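You operate a simulated robot arm through the tools that you are given. There is no shell and no other tool. Be economical: measure what you need, move in short steps, check, and stop when the job is done.

Carry out the task below with a simulated two-armed robot. There is one attempt and no reset: what you move stays moved.

TASK
Wipe up the spill on the dark top at the punch end with the cloth and put it back.

It is judged by the outcome, as a careful person would: the job done as asked, and still so three seconds after it is handed in. It fails if anything else is knocked over, pushed out of place, dropped, spilled or broken. Flat cloth is picked up by pressing the open fingertips on it (5 to 10 N) and closing them slowly along it; thin cloth reads only 2 to 8 mm in the jaws.

THE ROBOT
Two 7-joint arms with two-finger parallel grippers on one trunk, on a base that drives. Base frame: it is fixed to the floor where the robot stands at the start and does not move with it; the origin is under the middle of the robot, x ahead of it, y to its left, z up. Readings come in mm, degrees, newtons and seconds.
The left shoulder is at the start at [60, 143, 953], the right one opposite. With the tool pointing down near the work surface each hand reaches from about 300 to 720 mm from the robot's upright axis, wherever it stands, measured 20 degrees to its own side. Payload 1.57 kg a hand.
Tool frame (each hand has its own): the origin (TCP) lies between the finger pads and is the grasp point; the fingertips stand 30 mm ahead of it; z points along the fingers, y is the line along which they close. Largest opening 110 mm; finger width 24, thickness 12; the body of the gripper, 48 by 112 mm, starts 78 mm behind the TCP.
Orientation is that of the tool frame in the base frame, as a unit quaternion [w, x, y, z]. With the fingers straight down and closing along the base's y, the tool's x points along the base's -x, its y along +y and its z along -z.

THE INTERFACE
- The arms move only by the tool drive_tool. It takes "left_commands", "right_commands" or both (then of equal length, played together; a hand with none holds still); each is a list of rows, each a list of 7 numbers: the gripper command, from -1 (fully open) to 1 (shut), values between in proportion, then the shift along the tool's x, y, z in m, then the turn, a rotation vector about the tool's x, y, z in degrees. In form: [[jaw, x, y, z, wx, wy, wz], ...]. A call has 1 to 10 rows; each row is the pose to reach, as a shift and turn from the pose commanded when the call began, along the tool's axes at that moment. Each row takes 0.2 s and may step no farther than 50 mm and 8.6 degrees from the row before; otherwise, or with a gripper value out of range, the whole call is refused. A pose out of reach is approached as far as the arm can. The call stops where the force on the tool passes 40 N (or 10 N more than at its start, if that is more) or the arm is blocked; 0.2 s more then pass. The fingers move at their own pace (about 45 mm/s each) and stop on an object; they squeeze with about 43 N. The grip force told is the motor's: it shows also when the fingers shut on nothing. Time passes only in rows, and 0.2 s behind the last, so rows that repeat a pose let the fingers close. It gives the time, the measured TCP pose, the force on the tool (base axes), the opening and the grip force at its end, in the units of the frame above (readings bear some noise), with the torque about the TCP (base axes, N m) and any sound that the robot's microphone picked up.
- Cameras (640 x 400 px; columns grow to the right, rows downward): "scene" is now at [54.5, -14.3, 1574.5]; the picture's right is [-0.17, -0.99, 0.00], its down [-0.64, 0.11, -0.76] and it looks along [0.75, -0.13, -0.65] (base axes); focal length 253 px, centre (320, 200). "left" rides on the left gripper at [70, -16, -141] in its tool frame; the picture's right is [0.23, 0.97, 0.00], its down [-0.86, 0.20, -0.48] and it looks along [-0.47, 0.11, 0.88] (tool axes); focal length 222 px, centre (320, 200). "right" rides on the right gripper at [70, 16, -141] in its tool frame; the picture's right is [-0.23, 0.97, 0.00], its down [-0.86, -0.20, -0.48] and it looks along [-0.47, -0.11, 0.88] (tool axes); focal length 222 px, centre (320, 200). There is no depth. A picture from a camera that has moved, and an enlarged one, comes with that camera's place and axes in the base frame and with its lens.
- camera(camera): a new picture of that camera. It takes no simulated time.
- lift_body(by): slides the trunk up (or, below 0, down) by that many mm; the arms and the scene camera ride with it, the base frame stays. It gives what a move gives, with no picture.
- steer(legs): drives the robot by 1 to 6 legs, each [ahead, left, turn to the left] in mm, mm and degrees, along the robot's own axes; the way and the turn of a leg run together, so that a leg with both is an arc; at most 1500 mm and 180 degrees a leg. The arms and the cameras ride along, it lands a little off, and it stops where it bumps. It gives what a move gives.
- turn_head(pan, tilt): turns the head with the scene camera to pan (to the left, within 86 degrees either way) and tilt (down, from -29 to 69), counted from straight ahead of the robot. It gives what a move gives.
- inspect(camera, box): a new picture of the part [left, top, right, bottom] of that camera's present view, enlarged. It takes no simulated time.
- job_done(): hands the job in; it is judged then, once.

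Go step by step. Nothing tells you exact positions but the pictures and the camera data: compare them with the known pose of the tool, close in by small moves and look again before you grip or let go. The budget is 120 turns and 92 pictures, counting those below and the enlarged ones. Unless the task says otherwise, let go and move clear before handing in, and close with one line.

The tools are called after ">>>" as name(argument=value, ...) on one line, values as JSON. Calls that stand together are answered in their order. drive_tool: Moves the arms, as the interface text tells. Its arguments: {"type":"object","properties":{"left_commands":{"type":"array","items":{"type":"array","items":{"type":"number"}}},"right_commands":{"type":"array","items":{"type":"array","items":{"type":"number"}}}},"required":[]} The other tools are called the same way: lift_body (by) slides the trunk up or down; steer (legs) drives the base; turn_head (pan, tilt) turns the head that bears the scene camera; camera (camera) takes a picture; inspect (camera, box) takes an enlarged picture of a part of a camera's view; job_done () hands the job in.

At the start:

```text
t: 0.0
left_eef_pos: [528.8, 66.0, 1109.7]
left_tool_rot: [0.001, -0.001, 1.0, 0.0]
left_force: [0.4, 0.4, 0.2]
left_ft_torque: [-0.01, 0.04, 0.01]
left_grip_width: 109.8
left_finger_force: 0.1
right_eef_pos: [427.1, -323.4, 1109.8]
right_tool_rot: [0.0, 0.0, 1.0, 0.0]
right_force: [-0.3, -0.6, -0.7]
right_ft_torque: [0.01, 0.0, 0.0]
right_grip_width: 109.8
right_finger_force: 0.1
trunk travel left (down, up): [-552.0, 38.0]
robot x, y, heading: [-2.7, -1.5, -0.0]
head pan, tilt: [-9.6, 40.7]
```

scene: 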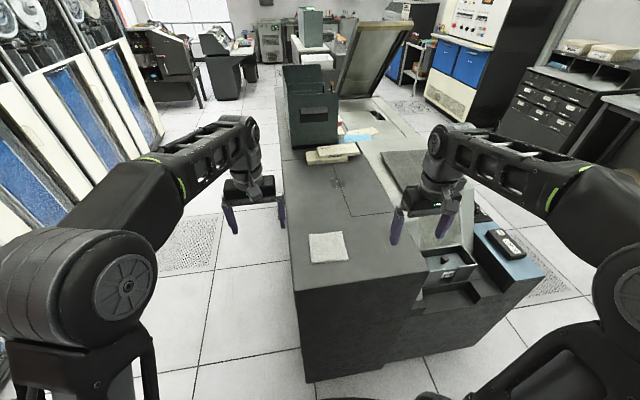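
right: 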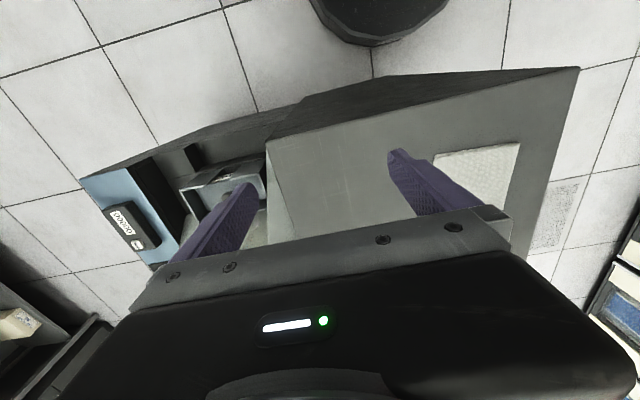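
left: 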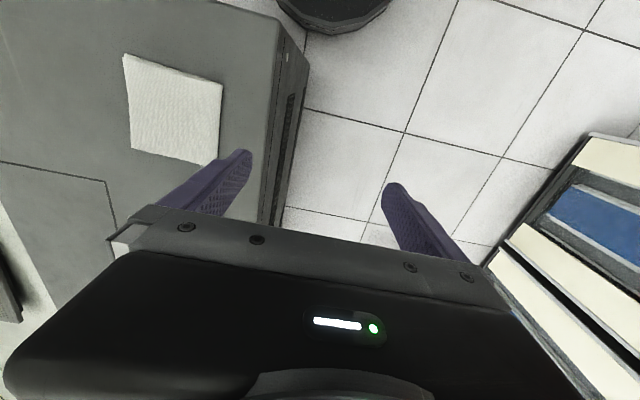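

I see a white cloth on the near dark top of the machine; the spill isn't obvious yet. I'll enlarge parts of the scene view.

>>> inspect(camera="scene", box=[260, 130, 440, 290])

>>> inspect(camera="scene", box=[270, 50, 450, 170])

```text
2.50 times, centred on (350, 210) of scene
camera zoom: at [54.5, -14.3, 1574.5], right [-0.17, -0.99, 0.0], down [-0.64, 0.11, -0.76], along [0.75, -0.13, -0.65], focal length 633 px, centre (245, 175)
```

zoom: 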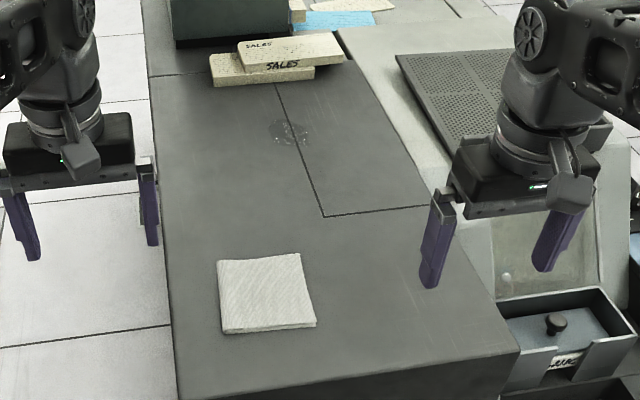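

```text
3.33 times, centred on (360, 110) of scene
camera zoom: at [54.5, -14.3, 1574.5], right [-0.17, -0.99, 0.0], down [-0.64, 0.11, -0.76], along [0.75, -0.13, -0.65], focal length 844 px, centre (187, 500)
```

zoom: 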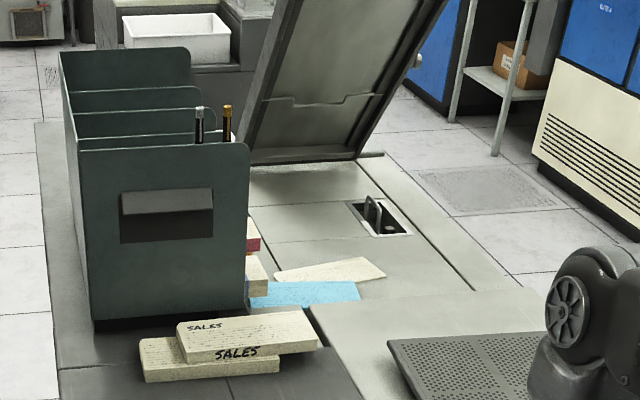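

There is a faint wet patch at about [927, -243], and the cloth (about 120 mm square) is centred at about [585, -129]. I'll drive around to the machine's left side and face it, so the left hand can reach both.

>>> steer(legs=[[0, 400, 0], [0, 0, -90], [0, 700, 0]])

>>> turn_head(pan=0, tilt=55)

>>> camera(camera="scene")

>>> camera(camera="left")

```text
t: 9.8
left_eef_pos: [770.8, -129.8, 1108.6]
left_tool_rot: [0.0, 0.708, 0.706, -0.001]
left_force: [-0.3, 0.9, 0.7]
left_ft_torque: [-0.03, 0.02, 0.01]
left_grip_width: 110.0
left_finger_force: 0.1
right_eef_pos: [382.9, -26.5, 1109.8]
right_tool_rot: [0.0, 0.708, 0.707, 0.0]
right_force: [0.1, 0.2, 0.1]
right_ft_torque: [0.01, 0.04, -0.01]
right_grip_width: 110.0
right_finger_force: 0.2
trunk travel left (down, up): [-552.0, 38.0]
robot x, y, heading: [704.9, 397.0, -90.1]
head pan, tilt: [-9.6, 40.7]
```

```text
t: 10.6
left_eef_pos: [771.5, -129.5, 1110.9]
left_tool_rot: [0.001, 0.707, 0.707, -0.001]
left_force: [-0.7, -0.5, 0.1]
left_ft_torque: [-0.02, 0.0, 0.03]
left_grip_width: 109.9
left_finger_force: 0.1
right_eef_pos: [382.0, -29.1, 1109.4]
right_tool_rot: [0.0, 0.708, 0.706, 0.0]
right_force: [-0.1, -1.0, 0.1]
right_ft_torque: [0.01, -0.02, -0.01]
right_grip_width: 109.9
right_finger_force: 0.0
trunk travel left (down, up): [-552.0, 38.0]
robot x, y, heading: [706.2, 401.0, -90.1]
head pan, tilt: [0.0, 55.0]
```

```text
86 pictures are left
camera scene: at [706.7, 356.5, 1554.9], right [-1.0, 0.0, 0.0], down [0.0, 0.82, -0.57], along [0.0, -0.57, -0.82], focal length 253 px, centre (320, 200)
```

scene: 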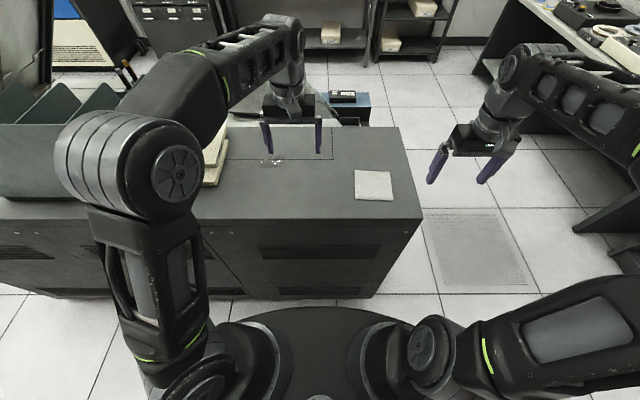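

```text
85 pictures are left
camera left: at [755.7, -59.0, 1252.1], right [0.97, 0.23, 0.0], down [0.2, -0.85, 0.48], along [0.11, -0.47, -0.88], focal length 222 px, centre (320, 200)
```

left: 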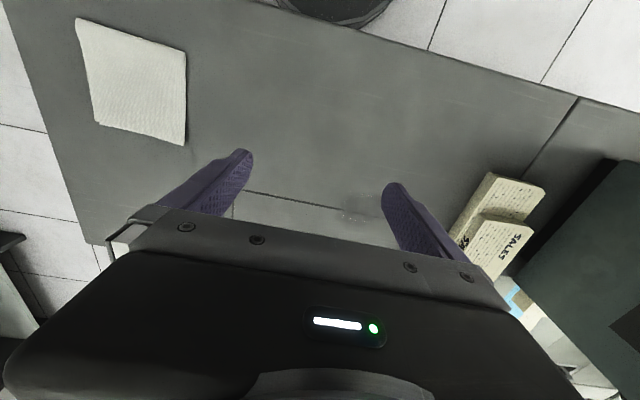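

Now at [706, 400] facing the machine. I'll zoom in on the spill and the cloth.

>>> inspect(camera="scene", box=[200, 110, 360, 210])

>>> inspect(camera="scene", box=[320, 140, 440, 220])

>>> inspect(camera="left", box=[20, 0, 260, 150])

```text
4.00 times, centred on (280, 160) of scene
camera zoom: at [706.7, 356.5, 1554.9], right [-1.0, 0.0, 0.0], down [0.0, 0.82, -0.57], along [0.0, -0.57, -0.82], focal length 1012 px, centre (480, 360)
```

zoom: 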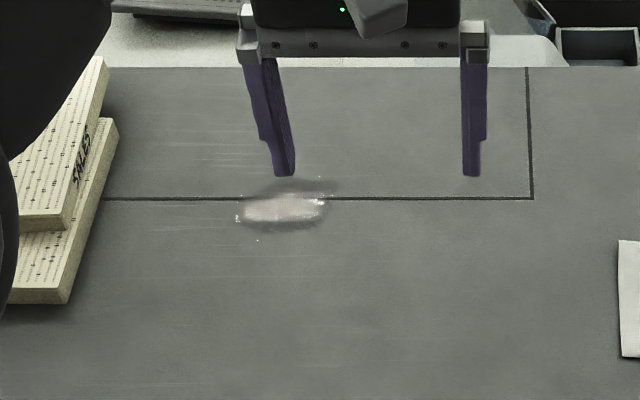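

```text
5.00 times, centred on (380, 180) of scene
camera zoom: at [706.7, 356.5, 1554.9], right [-1.0, 0.0, 0.0], down [0.0, 0.82, -0.57], along [0.0, -0.57, -0.82], focal length 1266 px, centre (20, 300)
```

zoom: 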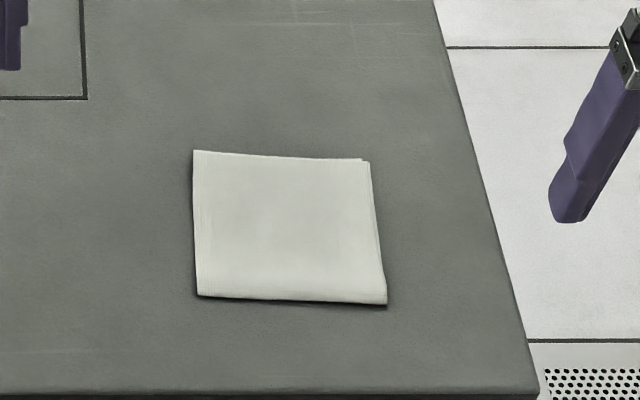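

```text
2.67 times, centred on (140, 75) of left
camera zoom: at [755.7, -59.0, 1252.1], right [0.97, 0.23, 0.0], down [0.2, -0.85, 0.48], along [0.11, -0.47, -0.88], focal length 592 px, centre (800, 533)
```

zoom: 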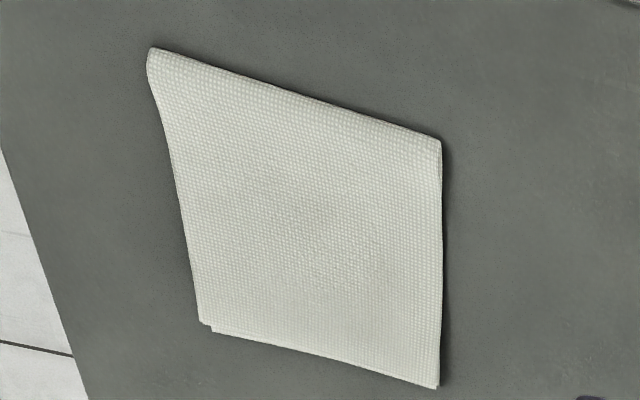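

By triangulating the two scene views, the top is at z ≈ 950, not 902. That puts the cloth centre at about [545, -122] and the spill at about [868, -222]. I'll move the left hand above the cloth with the jaws half closed, and ease the right hand aside.

>>> drive_tool(left_commands=[[0.1, 0, -0.045, 0, 0, 0, 0], [0.1, 0.003, -0.09, 0.01, 0, 0, 0], [0.1, 0.007, -0.135, 0.02, 0, 0, 0], [0.1, 0.007, -0.18, 0.04, 0, 0, 0], [0.1, 0.007, -0.226, 0.06, 0, 0, 0], [0.1, 0.007, -0.226, 0.06, 0, 0, 0]], right_commands=[[-1, 0, -0.03, 0, 0, 0, 0], [-1, 0, -0.06, 0, 0, 0, 0], [-1, 0, -0.09, 0, 0, 0, 0], [-1, 0, -0.09, 0, 0, 0, 0], [-1, 0, -0.09, 0, 0, 0, 0], [-1, 0, -0.09, 0, 0, 0, 0]])

>>> camera(camera="left")

>>> camera(camera="scene")

```text
refused: row 5 steps farther than a row can; nothing moved
```

```text
81 pictures are left
camera left: at [755.7, -59.0, 1252.1], right [0.97, 0.23, 0.0], down [0.2, -0.85, 0.48], along [0.11, -0.47, -0.88], focal length 222 px, centre (320, 200)
```

left: 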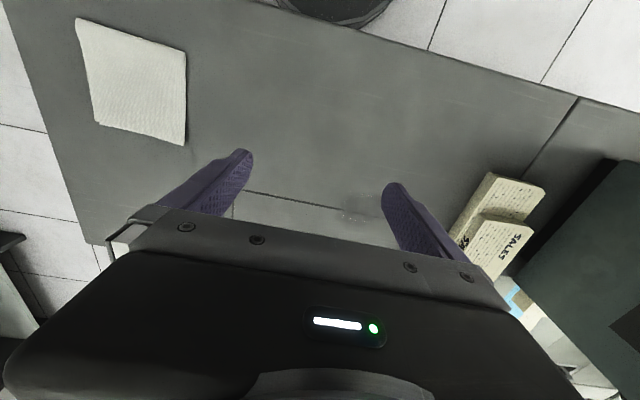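

```text
80 pictures are left
camera scene: at [706.7, 356.5, 1554.9], right [-1.0, 0.0, 0.0], down [0.0, 0.82, -0.57], along [0.0, -0.57, -0.82], focal length 253 px, centre (320, 200)
```

scene: 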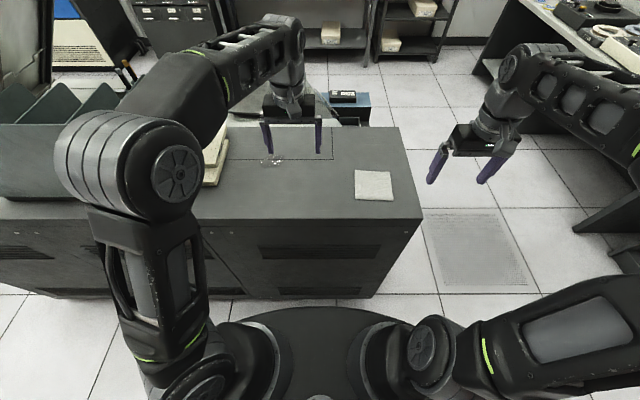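

The move was refused because one row stepped just over the limit, so nothing moved. I'll retry with smaller steps.

>>> drive_tool(left_commands=[[0.1, 0, -0.038, 0, 0, 0, 0], [0.1, 0.003, -0.076, 0.01, 0, 0, 0], [0.1, 0.007, -0.114, 0.02, 0, 0, 0], [0.1, 0.007, -0.152, 0.035, 0, 0, 0], [0.1, 0.007, -0.19, 0.05, 0, 0, 0], [0.1, 0.007, -0.226, 0.06, 0, 0, 0], [0.1, 0.007, -0.226, 0.06, 0, 0, 0]], right_commands=[[-1, 0, -0.03, 0, 0, 0, 0], [-1, 0, -0.06, 0, 0, 0, 0], [-1, 0, -0.09, 0, 0, 0, 0], [-1, 0, -0.09, 0, 0, 0, 0], [-1, 0, -0.09, 0, 0, 0, 0], [-1, 0, -0.09, 0, 0, 0, 0], [-1, 0, -0.09, 0, 0, 0, 0]])

>>> camera(camera="left")

>>> camera(camera="scene")

```text
t: 12.2
left_eef_pos: [588.9, -121.9, 1062.3]
left_tool_rot: [0.0, 0.708, 0.706, -0.003]
left_force: [-0.4, 1.0, -0.6]
left_ft_torque: [0.02, -0.03, 0.03]
left_grip_width: 49.7
left_finger_force: 0.1
left hand out of reach, approached as far as the arm can: row 5, 6, 7
right_eef_pos: [292.1, -27.4, 1110.8]
right_tool_rot: [0.0, 0.707, 0.707, 0.001]
right_force: [-0.1, -0.7, 1.0]
right_ft_torque: [-0.04, 0.03, 0.02]
right_grip_width: 109.8
right_finger_force: 0.1
trunk travel left (down, up): [-552.0, 38.0]
robot x, y, heading: [706.5, 401.0, -90.1]
head pan, tilt: [0.0, 55.0]
```

```text
79 pictures are left
camera left: at [574.4, -51.1, 1204.6], right [0.97, 0.23, 0.0], down [0.2, -0.85, 0.48], along [0.11, -0.47, -0.88], focal length 222 px, centre (320, 200)
```

left: 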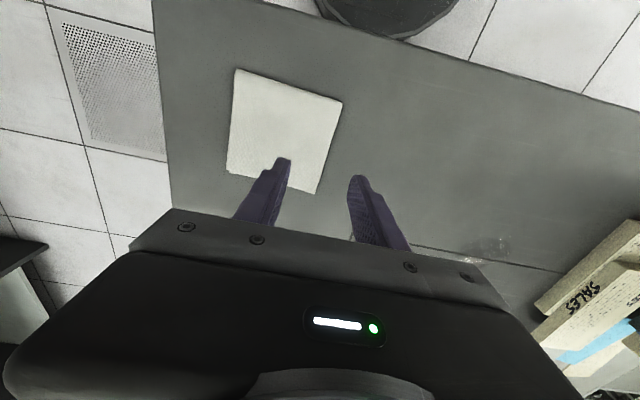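

```text
78 pictures are left
camera scene: at [706.4, 356.6, 1554.8], right [-1.0, 0.0, 0.0], down [0.0, 0.82, -0.57], along [0.0, -0.57, -0.82], focal length 253 px, centre (320, 200)
```

scene: 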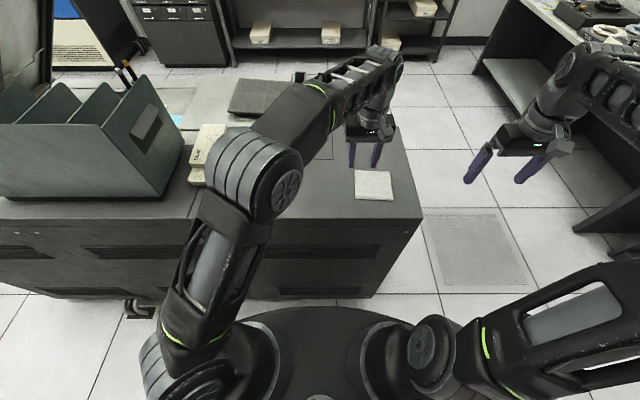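

The arm ran into its limit at this angle. I'll shift the base 90 mm to its right.

>>> steer(legs=[[0, -90, 0]])

>>> camera(camera="left")

>>> camera(camera="scene")

```text
t: 13.3
left_eef_pos: [497.9, -121.1, 1063.0]
left_tool_rot: [0.001, 0.708, 0.707, -0.001]
left_force: [-0.3, 0.5, 0.3]
left_ft_torque: [-0.01, -0.06, -0.03]
left_grip_width: 49.4
left_finger_force: 0.0
right_eef_pos: [201.1, -27.2, 1109.4]
right_tool_rot: [-0.001, 0.708, 0.707, 0.0]
right_force: [-0.5, 0.7, -0.2]
right_ft_torque: [-0.03, -0.04, 0.01]
right_grip_width: 110.2
right_finger_force: 0.1
trunk travel left (down, up): [-552.0, 38.0]
robot x, y, heading: [618.4, 395.6, -90.2]
head pan, tilt: [0.0, 55.0]
```

```text
77 pictures are left
camera left: at [483.6, -50.9, 1204.5], right [0.97, 0.23, 0.0], down [0.2, -0.85, 0.48], along [0.11, -0.47, -0.88], focal length 222 px, centre (320, 200)
```

left: 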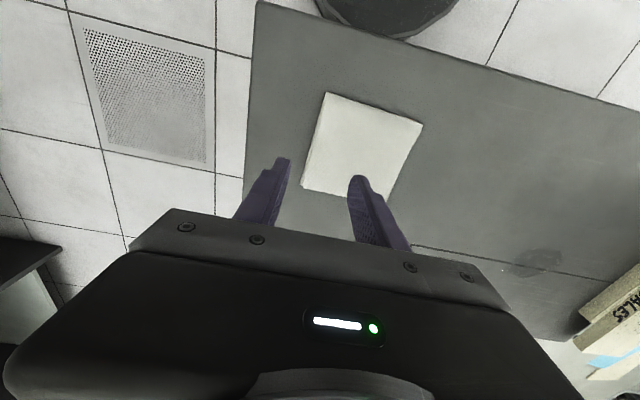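

```text
76 pictures are left
camera scene: at [615.1, 356.7, 1554.8], right [-1.0, 0.0, 0.0], down [0.0, 0.82, -0.57], along [0.0, -0.57, -0.82], focal length 253 px, centre (320, 200)
```

scene: 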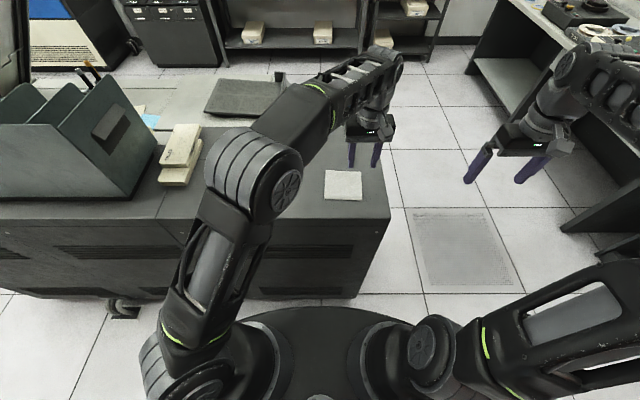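

The cloth centre is confirmed at about [545, -118]. I'm moving over it and partway down.

>>> drive_tool(left_commands=[[0.1, 0, 0.025, 0, 0, 0, 0], [0.1, 0, 0.047, 0.02, 0, 0, 0], [0.1, 0, 0.047, 0.045, 0, 0, 0], [0.1, 0, 0.047, 0.045, 0, 0, 0]])

>>> camera(camera="left")

>>> inspect(camera="scene", box=[280, 120, 420, 220])

```text
t: 14.3
left_eef_pos: [546.1, -120.8, 1018.4]
left_tool_rot: [0.0, 0.708, 0.706, -0.002]
left_force: [0.7, 0.2, 0.3]
left_ft_torque: [0.0, -0.03, 0.03]
left_grip_width: 49.6
left_finger_force: 0.0
right_eef_pos: [202.7, -27.8, 1111.1]
right_tool_rot: [0.0, 0.708, 0.706, 0.0]
right_force: [-0.1, -0.2, 0.4]
right_ft_torque: [-0.04, -0.03, -0.02]
right_grip_width: 109.9
right_finger_force: 0.1
trunk travel left (down, up): [-552.0, 38.0]
robot x, y, heading: [614.8, 399.7, -90.0]
head pan, tilt: [0.0, 55.0]
```

```text
75 pictures are left
camera left: at [532.4, -51.0, 1160.3], right [0.97, 0.22, 0.0], down [0.2, -0.85, 0.48], along [0.11, -0.47, -0.88], focal length 222 px, centre (320, 200)
```

left: 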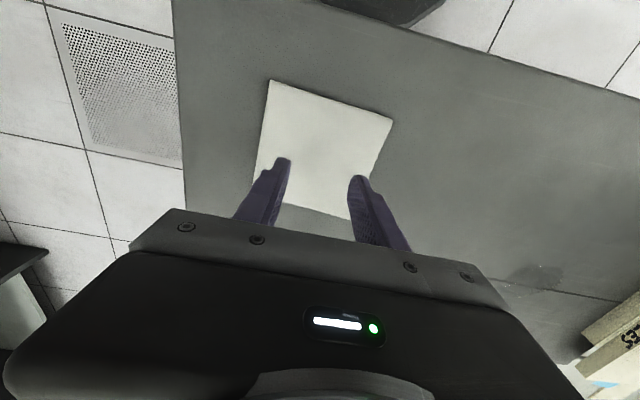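

```text
4.00 times, centred on (350, 170) of scene
camera zoom: at [617.1, 357.0, 1554.9], right [-1.0, 0.0, 0.0], down [0.0, 0.82, -0.57], along [0.0, -0.57, -0.82], focal length 1012 px, centre (200, 320)
```

zoom: 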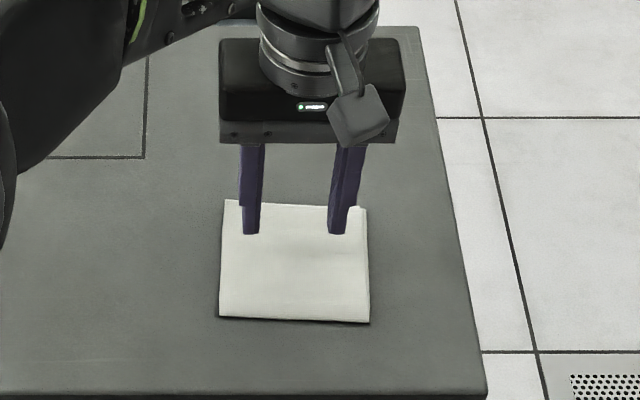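

Centred over the cloth. Descending slowly to contact.

>>> drive_tool(left_commands=[[0.1, 0, 0, 0.01, 0, 0, 0], [0.1, 0, 0, 0.02, 0, 0, 0], [0.1, 0, 0, 0.024, 0, 0, 0], [0.1, 0, 0, 0.027, 0, 0, 0], [0.1, 0, 0, 0.027, 0, 0, 0]])

>>> inspect(camera="scene", box=[300, 140, 400, 210])

```text
t: 15.5
left_eef_pos: [546.9, -121.9, 991.3]
left_tool_rot: [0.001, 0.707, 0.707, -0.001]
left_force: [-0.1, 0.1, 0.0]
left_ft_torque: [0.06, -0.01, -0.01]
left_grip_width: 49.4
left_finger_force: 0.1
right_eef_pos: [202.4, -26.8, 1109.6]
right_tool_rot: [0.0, 0.708, 0.707, 0.001]
right_force: [-0.4, -0.6, -0.4]
right_ft_torque: [0.0, 0.01, -0.01]
right_grip_width: 109.6
right_finger_force: 0.0
trunk travel left (down, up): [-552.0, 38.0]
robot x, y, heading: [618.0, 400.8, -90.2]
head pan, tilt: [0.0, 55.0]
```

```text
5.71 times, centred on (350, 175) of scene
camera zoom: at [616.9, 356.8, 1554.8], right [-1.0, 0.0, 0.0], down [0.0, 0.82, -0.57], along [0.0, -0.57, -0.82], focal length 1446 px, centre (149, 343)
```

zoom: 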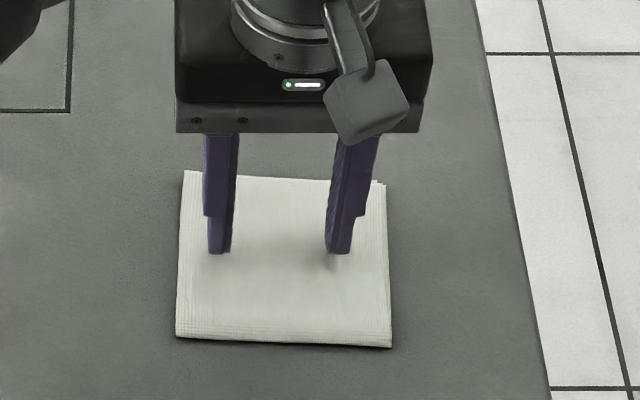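

Nearly touching. Stepping down in millimetres.

>>> drive_tool(left_commands=[[0.1, 0, 0, 0.001, 0, 0, 0], [0.1, 0, 0, 0.002, 0, 0, 0], [0.1, 0, 0, 0.003, 0, 0, 0], [0.1, 0, 0, 0.004, 0, 0, 0], [0.1, 0, 0, 0.005, 0, 0, 0]])

```text
t: 16.7
left_eef_pos: [547.0, -121.9, 984.9]
left_tool_rot: [0.001, 0.708, 0.706, -0.002]
left_force: [0.2, 0.2, 0.0]
left_ft_torque: [0.03, 0.02, -0.02]
left_grip_width: 49.5
left_finger_force: 0.0
right_eef_pos: [202.3, -27.4, 1108.8]
right_tool_rot: [0.0, 0.708, 0.707, 0.001]
right_force: [-0.7, 0.1, -0.4]
right_ft_torque: [0.03, 0.0, -0.01]
right_grip_width: 109.9
right_finger_force: 0.0
trunk travel left (down, up): [-552.0, 38.0]
robot x, y, heading: [618.0, 398.6, -90.1]
head pan, tilt: [0.0, 55.0]
```

>>> drive_tool(left_commands=[[0.1, 0, 0, 0.001, 0, 0, 0], [0.1, 0, 0, 0.002, 0, 0, 0], [0.1, 0, 0, 0.003, 0, 0, 0], [0.1, 0, 0, 0.004, 0, 0, 0]])

>>> inspect(camera="scene", box=[300, 140, 400, 210])

```text
t: 17.7
left_eef_pos: [546.9, -121.5, 981.8]
left_tool_rot: [0.001, 0.708, 0.706, -0.003]
left_force: [1.4, 0.4, 4.9]
left_ft_torque: [0.03, -0.03, -0.02]
left_grip_width: 49.3
left_finger_force: 0.0
right_eef_pos: [202.6, -27.9, 1109.9]
right_tool_rot: [0.0, 0.708, 0.706, 0.0]
right_force: [0.6, 0.2, -0.1]
right_ft_torque: [0.01, 0.0, 0.04]
right_grip_width: 110.0
right_finger_force: 0.1
trunk travel left (down, up): [-552.0, 38.0]
robot x, y, heading: [615.6, 398.2, -90.1]
head pan, tilt: [0.0, 55.0]
```

```text
5.71 times, centred on (350, 175) of scene
camera zoom: at [617.1, 357.2, 1554.9], right [-1.0, 0.0, 0.0], down [0.0, 0.82, -0.57], along [0.0, -0.57, -0.82], focal length 1446 px, centre (149, 343)
```

zoom: 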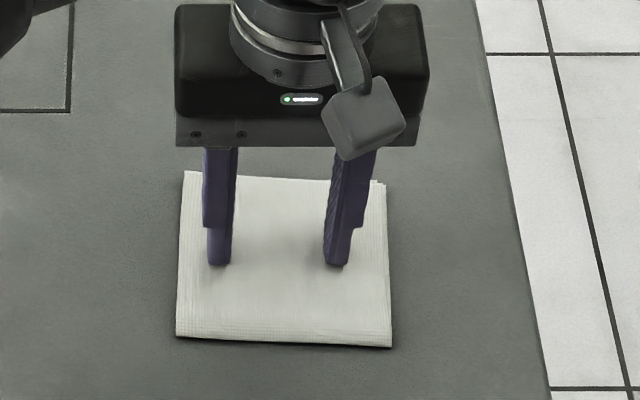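

Contact at 4.9 N. I'll press a touch more and close slowly.

>>> drive_tool(left_commands=[[0.1, 0, 0, 0.001, 0, 0, 0], [0.2, 0, 0, 0.001, 0, 0, 0], [0.3, 0, 0, 0.001, 0, 0, 0], [0.4, 0, 0, 0.001, 0, 0, 0], [0.5, 0, 0, 0.001, 0, 0, 0], [0.6, 0, 0, 0.001, 0, 0, 0], [0.7, 0, 0, 0.001, 0, 0, 0], [0.8, 0, 0, 0.001, 0, 0, 0], [0.9, 0, 0, 0.001, 0, 0, 0], [1, 0, 0, 0.001, 0, 0, 0]])

>>> inspect(camera="scene", box=[300, 140, 400, 210])

```text
t: 19.9
left_eef_pos: [545.9, -120.6, 982.1]
left_tool_rot: [0.001, 0.708, 0.706, -0.003]
left_force: [0.4, -0.3, 23.0]
left_ft_torque: [0.09, -0.09, 0.0]
left_grip_width: 8.7
left_finger_force: 27.7
right_eef_pos: [203.5, -25.8, 1111.5]
right_tool_rot: [0.0, 0.708, 0.706, 0.0]
right_force: [-0.3, -0.9, -0.2]
right_ft_torque: [-0.02, 0.03, -0.02]
right_grip_width: 110.1
right_finger_force: 0.0
trunk travel left (down, up): [-552.0, 38.0]
robot x, y, heading: [614.8, 400.5, -90.0]
head pan, tilt: [0.0, 55.0]
```

```text
5.71 times, centred on (350, 175) of scene
camera zoom: at [617.3, 358.7, 1555.0], right [-1.0, 0.0, 0.0], down [0.0, 0.82, -0.57], along [0.0, -0.57, -0.82], focal length 1446 px, centre (149, 343)
```

zoom: 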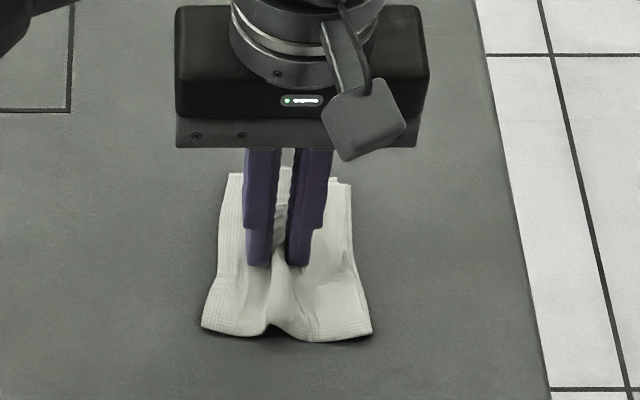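

The cloth is gathered between the fingers. I'll let the grip firm up and lift.

>>> drive_tool(left_commands=[[1, 0, 0, 0, 0, 0, 0], [1, 0, 0, 0, 0, 0, 0], [1, 0, 0, -0.01, 0, 0, 0], [1, 0, 0, -0.03, 0, 0, 0], [1, 0, 0, -0.06, 0, 0, 0], [1, 0, 0, -0.06, 0, 0, 0]])

>>> inspect(camera="scene", box=[280, 120, 420, 220])

>>> camera(camera="left")

```text
t: 21.3
left_eef_pos: [546.8, -122.2, 1040.3]
left_tool_rot: [0.001, 0.708, 0.707, -0.003]
left_force: [0.5, -0.3, -0.3]
left_ft_torque: [0.02, 0.02, 0.0]
left_grip_width: 8.3
left_finger_force: 27.1
right_eef_pos: [203.0, -27.0, 1110.0]
right_tool_rot: [-0.001, 0.708, 0.707, 0.001]
right_force: [0.2, 0.8, -0.7]
right_ft_torque: [0.01, 0.02, -0.02]
right_grip_width: 110.0
right_finger_force: 0.0
trunk travel left (down, up): [-552.0, 38.0]
robot x, y, heading: [614.4, 399.6, -90.0]
head pan, tilt: [0.0, 55.0]
```

```text
4.00 times, centred on (350, 170) of scene
camera zoom: at [616.8, 356.6, 1554.8], right [-1.0, 0.0, 0.0], down [0.0, 0.82, -0.57], along [0.0, -0.57, -0.82], focal length 1012 px, centre (200, 320)
```

zoom: 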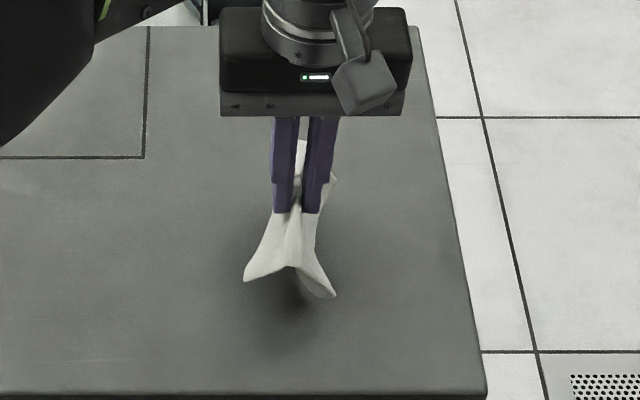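

```text
69 pictures are left
camera left: at [532.0, -51.8, 1182.8], right [0.97, 0.23, 0.0], down [0.2, -0.85, 0.48], along [0.11, -0.47, -0.88], focal length 222 px, centre (320, 200)
```

left: 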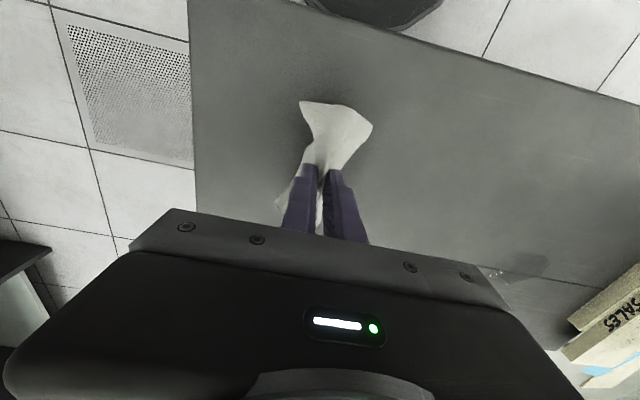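

Cloth is held. Carrying it to above the spill.

>>> drive_tool(left_commands=[[1, -0.0125, 0.04, -0.01, 0, 0, 0], [1, -0.025, 0.08, -0.02, 0, 0, 0], [1, -0.0375, 0.12, -0.02, 0, 0, 0], [1, -0.05, 0.16, -0.02, 0, 0, 0], [1, -0.0625, 0.2, -0.02, 0, 0, 0], [1, -0.075, 0.24, -0.02, 0, 0, 0], [1, -0.075, 0.24, -0.02, 0, 0, 0]])

>>> camera(camera="left")

>>> camera(camera="scene")

```text
t: 22.9
left_eef_pos: [787.7, -196.7, 1061.4]
left_tool_rot: [0.001, 0.709, 0.705, -0.002]
left_force: [0.2, 0.2, -0.7]
left_ft_torque: [0.01, 0.0, -0.02]
left_grip_width: 8.2
left_finger_force: 27.4
right_eef_pos: [201.5, -26.5, 1110.2]
right_tool_rot: [0.0, 0.707, 0.707, 0.0]
right_force: [-0.1, 0.1, -0.2]
right_ft_torque: [-0.01, -0.01, 0.01]
right_grip_width: 110.2
right_finger_force: 0.0
trunk travel left (down, up): [-552.0, 38.0]
robot x, y, heading: [614.0, 397.5, -90.2]
head pan, tilt: [0.0, 55.0]
```

```text
68 pictures are left
camera left: at [772.3, -126.7, 1202.9], right [0.97, 0.22, 0.0], down [0.2, -0.85, 0.48], along [0.11, -0.47, -0.88], focal length 222 px, centre (320, 200)
```

left: 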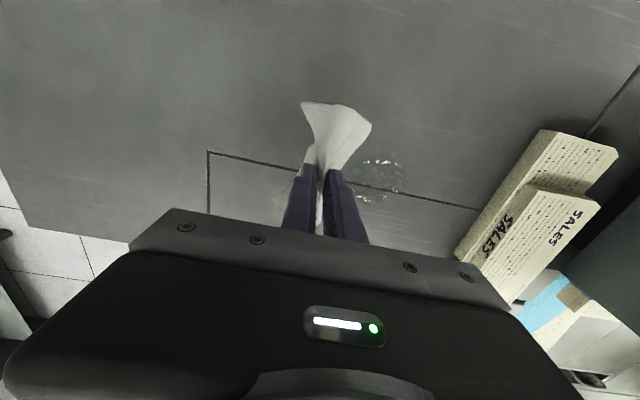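

```text
67 pictures are left
camera scene: at [616.5, 357.0, 1554.8], right [-1.0, 0.0, 0.0], down [0.0, 0.82, -0.57], along [0.0, -0.57, -0.82], focal length 253 px, centre (320, 200)
```

scene: 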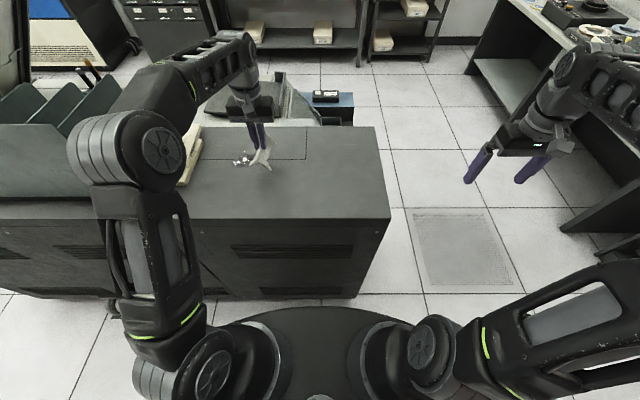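

The spill is about 65 mm across at [868, -220]. Moving above it and lowering towards contact.

>>> drive_tool(left_commands=[[1, -0.012, 0.04, 0, 0, 0, 0], [1, -0.023, 0.08, 0, 0, 0, 0], [1, -0.023, 0.08, 0.025, 0, 0, 0], [1, -0.023, 0.08, 0.05, 0, 0, 0], [1, -0.023, 0.08, 0.065, 0, 0, 0], [1, -0.023, 0.08, 0.07, 0, 0, 0], [1, -0.023, 0.08, 0.07, 0, 0, 0]])

>>> camera(camera="left")

>>> camera(camera="scene")

```text
t: 24.5
left_eef_pos: [866.9, -221.5, 990.2]
left_tool_rot: [0.0, 0.708, 0.706, -0.003]
left_force: [-0.8, -0.5, 1.8]
left_ft_torque: [0.02, 0.0, 0.0]
left_grip_width: 8.1
left_finger_force: 27.1
right_eef_pos: [203.4, -26.9, 1110.6]
right_tool_rot: [0.0, 0.708, 0.706, 0.0]
right_force: [-0.5, 0.1, 0.4]
right_ft_torque: [-0.02, 0.0, 0.01]
right_grip_width: 110.1
right_finger_force: 0.1
trunk travel left (down, up): [-552.0, 38.0]
robot x, y, heading: [619.1, 397.0, -90.2]
head pan, tilt: [0.0, 55.0]
```

```text
66 pictures are left
camera left: at [851.9, -150.0, 1132.5], right [0.97, 0.22, 0.0], down [0.2, -0.85, 0.48], along [0.11, -0.47, -0.88], focal length 222 px, centre (320, 200)
```

left: 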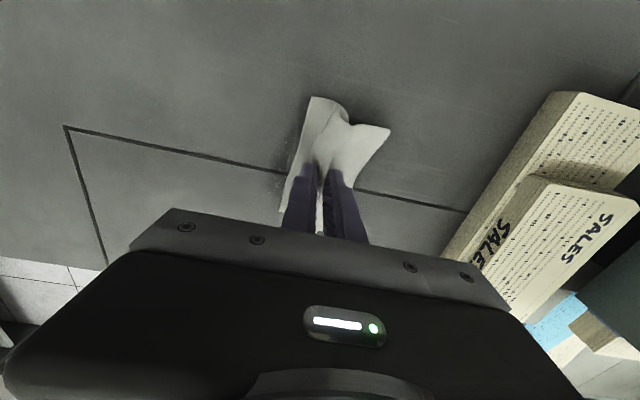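

```text
65 pictures are left
camera scene: at [617.0, 356.9, 1554.9], right [-1.0, 0.0, 0.0], down [0.0, 0.82, -0.57], along [0.0, -0.57, -0.82], focal length 253 px, centre (320, 200)
```

scene: 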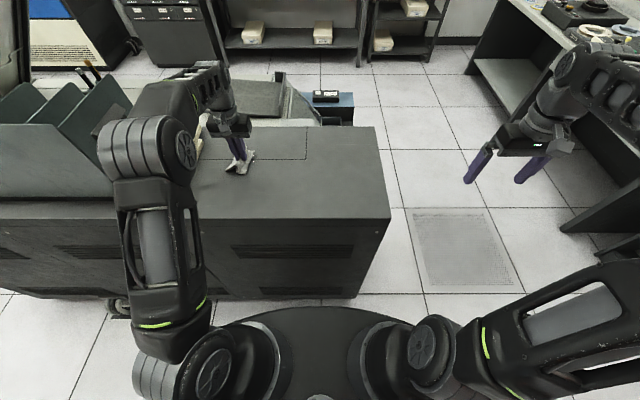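

Light contact. Pressing to about 6–8 N.

>>> drive_tool(left_commands=[[1, 0, 0, 0.002, 0, 0, 0], [1, 0, 0, 0.004, 0, 0, 0], [1, 0, 0, 0.006, 0, 0, 0], [1, 0, 0, 0.006, 0, 0, 0]])

```text
t: 25.5
left_eef_pos: [865.6, -220.4, 986.2]
left_tool_rot: [0.001, 0.708, 0.706, -0.003]
left_force: [-0.3, 0.7, 6.3]
left_ft_torque: [-0.01, 0.02, -0.03]
left_grip_width: 8.2
left_finger_force: 27.4
right_eef_pos: [201.4, -26.1, 1110.9]
right_tool_rot: [-0.001, 0.708, 0.706, 0.0]
right_force: [-0.5, -0.9, -0.7]
right_ft_torque: [-0.01, 0.01, 0.01]
right_grip_width: 110.0
right_finger_force: 0.1
trunk travel left (down, up): [-552.0, 38.0]
robot x, y, heading: [616.8, 401.5, -90.2]
head pan, tilt: [0.0, 55.0]
```

6.3 N. Wiping back and forth over the patch, coming in from the edges.

>>> drive_tool(left_commands=[[1, 0.015, -0.02, 0.001, 0, 0, 0], [1, 0.03, -0.038, 0.001, 0, 0, 0], [1, 0.032, -0.015, 0.001, 0, 0, 0], [1, 0.032, 0.01, 0.001, 0, 0, 0], [1, 0.03, 0.035, 0.001, 0, 0, 0], [1, 0.015, 0.037, 0.001, 0, 0, 0], [1, 0.015, 0.01, 0.001, 0, 0, 0], [1, 0.015, -0.015, 0.001, 0, 0, 0], [1, 0.015, -0.038, 0.001, 0, 0, 0], [1, 0, -0.038, 0.001, 0, 0, 0]])

>>> drive_tool(left_commands=[[1, 0, 0.023, 0, 0, 0, 0], [1, 0, 0.048, 0, 0, 0, 0], [1, 0, 0.075, 0, 0, 0, 0], [1, -0.016, 0.075, 0, 0, 0, 0], [1, -0.016, 0.048, 0, 0, 0, 0], [1, -0.016, 0.023, 0, 0, 0, 0], [1, -0.016, 0, 0, 0, 0, 0], [1, -0.034, 0, 0, 0, 0, 0], [1, -0.034, 0.025, 0, 0, 0, 0], [1, -0.034, 0.05, 0, 0, 0, 0]])

>>> camera(camera="scene")

>>> camera(camera="left")

```text
t: 27.7
left_eef_pos: [826.9, -220.1, 984.6]
left_tool_rot: [0.001, 0.708, 0.706, -0.004]
left_force: [-0.6, 4.3, 13.7]
left_ft_torque: [0.13, -0.03, -0.02]
left_grip_width: 8.3
left_finger_force: 26.9
right_eef_pos: [203.0, -26.0, 1109.8]
right_tool_rot: [0.001, 0.707, 0.707, 0.0]
right_force: [0.2, -0.2, 0.1]
right_ft_torque: [-0.01, 0.01, 0.0]
right_grip_width: 110.1
right_finger_force: 0.1
trunk travel left (down, up): [-552.0, 38.0]
robot x, y, heading: [616.5, 397.9, -90.4]
head pan, tilt: [0.0, 55.0]
```

```text
t: 29.9
left_eef_pos: [878.4, -253.9, 984.2]
left_tool_rot: [0.001, 0.708, 0.706, -0.003]
left_force: [-3.4, -0.2, 8.7]
left_ft_torque: [-0.01, 0.03, 0.02]
left_grip_width: 8.0
left_finger_force: 27.2
right_eef_pos: [201.5, -26.5, 1109.8]
right_tool_rot: [0.001, 0.708, 0.706, 0.0]
right_force: [-0.1, -0.2, -0.7]
right_ft_torque: [0.01, -0.01, -0.03]
right_grip_width: 110.1
right_finger_force: 0.1
trunk travel left (down, up): [-552.0, 38.0]
robot x, y, heading: [613.4, 402.3, -89.9]
head pan, tilt: [0.0, 55.0]
```

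```text
64 pictures are left
camera scene: at [616.3, 357.6, 1554.8], right [-1.0, 0.0, 0.0], down [0.0, 0.82, -0.57], along [0.0, -0.57, -0.82], focal length 253 px, centre (320, 200)
```

scene: 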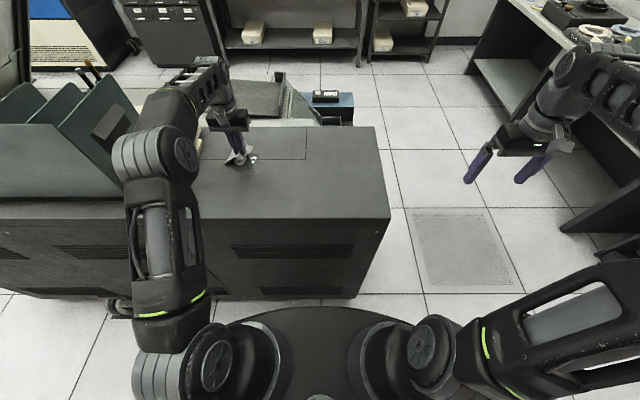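

```text
63 pictures are left
camera left: at [863.0, -183.4, 1126.4], right [0.97, 0.22, 0.0], down [0.2, -0.85, 0.48], along [0.11, -0.47, -0.88], focal length 222 px, centre (320, 200)
```

left: 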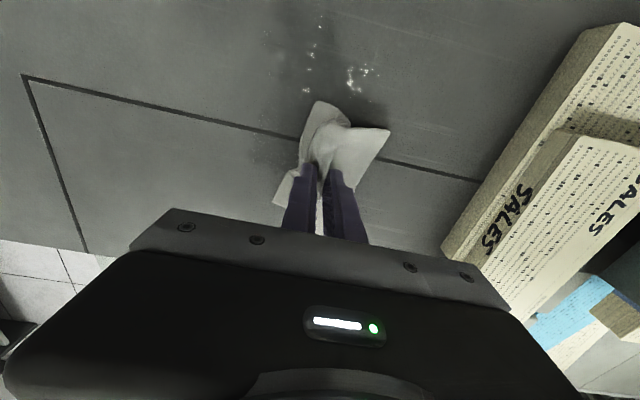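

Some wet residue shows on the near side, around [840–890, -150…-190]. I'll lift to see what's left.

>>> drive_tool(left_commands=[[1, 0, 0, -0.03, 0, 0, 0], [1, -0.01, -0.02, -0.07, 0, 0, 0], [1, -0.02, -0.04, -0.09, 0, 0, 0], [1, -0.02, -0.04, -0.09, 0, 0, 0]])

>>> camera(camera="left")

>>> inspect(camera="scene", box=[190, 120, 310, 200])

```text
t: 30.9
left_eef_pos: [878.7, -255.6, 1014.6]
left_tool_rot: [0.002, 0.709, 0.706, -0.003]
left_force: [1.1, -0.2, -0.5]
left_ft_torque: [0.0, 0.01, 0.04]
left_grip_width: 8.2
left_finger_force: 27.1
left hand out of reach, approached as far as the arm can: row 2, 3, 4
right_eef_pos: [202.8, -27.8, 1111.1]
right_tool_rot: [-0.001, 0.708, 0.707, 0.0]
right_force: [-0.2, 0.4, -0.1]
right_ft_torque: [0.0, -0.03, -0.02]
right_grip_width: 109.9
right_finger_force: 0.0
trunk travel left (down, up): [-552.0, 38.0]
robot x, y, heading: [615.2, 403.7, -90.2]
head pan, tilt: [0.0, 55.0]
```

```text
62 pictures are left
camera left: at [863.9, -184.1, 1156.2], right [0.97, 0.23, 0.0], down [0.2, -0.85, 0.48], along [0.11, -0.47, -0.88], focal length 222 px, centre (320, 200)
```

left: 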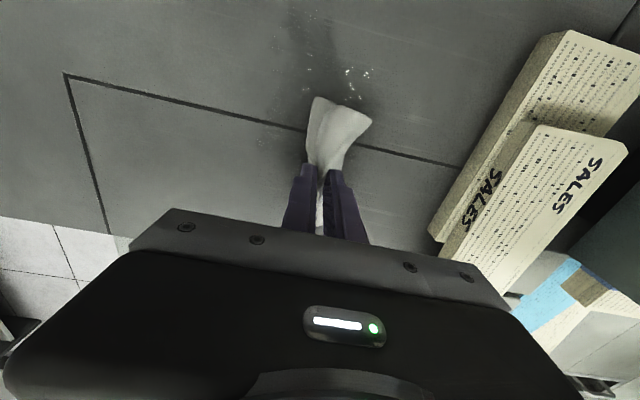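

```text
5.00 times, centred on (250, 160) of scene
camera zoom: at [617.2, 356.6, 1554.8], right [-1.0, 0.0, 0.0], down [0.0, 0.82, -0.57], along [0.0, -0.57, -0.82], focal length 1266 px, centre (670, 400)
```

zoom: 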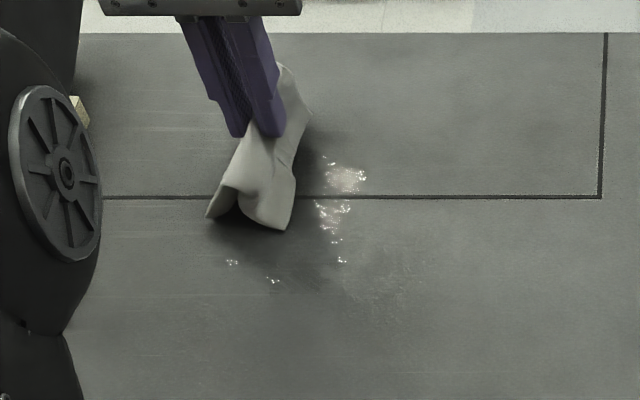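

Wet spots remain over about x 820–895, y -255…-155, and the arm is near its reach limit. I'll pull the hand back and then shift the base closer.

>>> drive_tool(left_commands=[[1, 0.015, -0.04, 0, 0, 0, 0], [1, 0.03, -0.08, -0.01, 0, 0, 0], [1, 0.045, -0.12, -0.03, 0, 0, 0], [1, 0.045, -0.12, -0.03, 0, 0, 0]])

>>> steer(legs=[[25, 80, 0]])

>>> camera(camera="left")

>>> inspect(camera="scene", box=[200, 110, 340, 210])

```text
t: 31.9
left_eef_pos: [759.7, -208.3, 1044.2]
left_tool_rot: [0.001, 0.708, 0.706, -0.002]
left_force: [-0.1, -1.1, 0.5]
left_ft_torque: [0.03, 0.0, 0.03]
left_grip_width: 8.3
left_finger_force: 26.8
right_eef_pos: [202.4, -27.1, 1110.0]
right_tool_rot: [0.0, 0.708, 0.707, 0.0]
right_force: [1.2, -0.3, -0.6]
right_ft_torque: [0.0, 0.04, -0.02]
right_grip_width: 110.1
right_finger_force: 0.1
trunk travel left (down, up): [-552.0, 38.0]
robot x, y, heading: [615.8, 400.3, -90.0]
head pan, tilt: [0.0, 55.0]
```

```text
t: 33.0
left_eef_pos: [840.8, -234.7, 1044.6]
left_tool_rot: [0.001, 0.708, 0.706, -0.002]
left_force: [-0.1, -1.0, -0.7]
left_ft_torque: [0.02, 0.07, 0.0]
left_grip_width: 8.4
left_finger_force: 26.9
right_eef_pos: [283.6, -53.7, 1109.8]
right_tool_rot: [-0.001, 0.708, 0.707, -0.001]
right_force: [0.8, -0.3, 0.0]
right_ft_torque: [0.01, 0.04, -0.03]
right_grip_width: 110.1
right_finger_force: 0.1
trunk travel left (down, up): [-552.0, 38.0]
robot x, y, heading: [697.8, 371.1, -90.1]
head pan, tilt: [0.0, 55.0]
```

```text
60 pictures are left
camera left: at [826.6, -163.9, 1186.6], right [0.97, 0.23, 0.0], down [0.2, -0.85, 0.48], along [0.11, -0.47, -0.88], focal length 222 px, centre (320, 200)
```

left: 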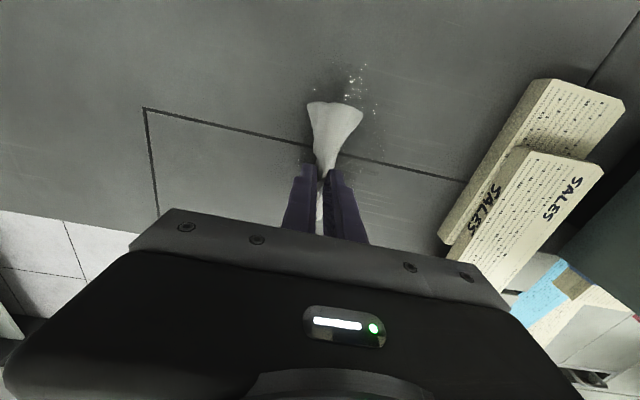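

```text
4.00 times, centred on (270, 160) of scene
camera zoom: at [698.9, 330.8, 1554.8], right [-1.0, 0.0, 0.0], down [0.0, 0.82, -0.57], along [0.0, -0.57, -0.82], focal length 1012 px, centre (520, 360)
```

zoom: 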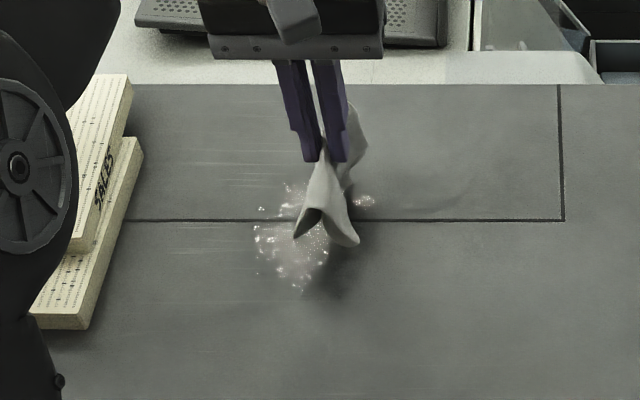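

Wet area now spans about x 818–910, y -270…-158. Coming down at its near corner and rastering over it more widely.

>>> drive_tool(left_commands=[[1, 0.04, -0.015, 0, 0, 0, 0], [1, 0.075, -0.028, 0.02, 0, 0, 0], [1, 0.075, -0.028, 0.045, 0, 0, 0], [1, 0.075, -0.028, 0.057, 0, 0, 0], [1, 0.075, -0.028, 0.061, 0, 0, 0], [1, 0.075, -0.028, 0.061, 0, 0, 0]])

```text
t: 34.4
left_eef_pos: [810.7, -159.9, 984.9]
left_tool_rot: [0.002, 0.708, 0.706, -0.004]
left_force: [-3.8, 0.3, 19.8]
left_ft_torque: [0.08, -0.04, 0.06]
left_grip_width: 8.6
left_finger_force: 27.0
right_eef_pos: [282.1, -51.5, 1110.6]
right_tool_rot: [0.001, 0.707, 0.707, 0.0]
right_force: [-0.2, 0.1, 0.2]
right_ft_torque: [0.02, 0.01, 0.01]
right_grip_width: 110.0
right_finger_force: 0.1
trunk travel left (down, up): [-552.0, 38.0]
robot x, y, heading: [695.9, 377.9, -90.2]
head pan, tilt: [0.0, 55.0]
```

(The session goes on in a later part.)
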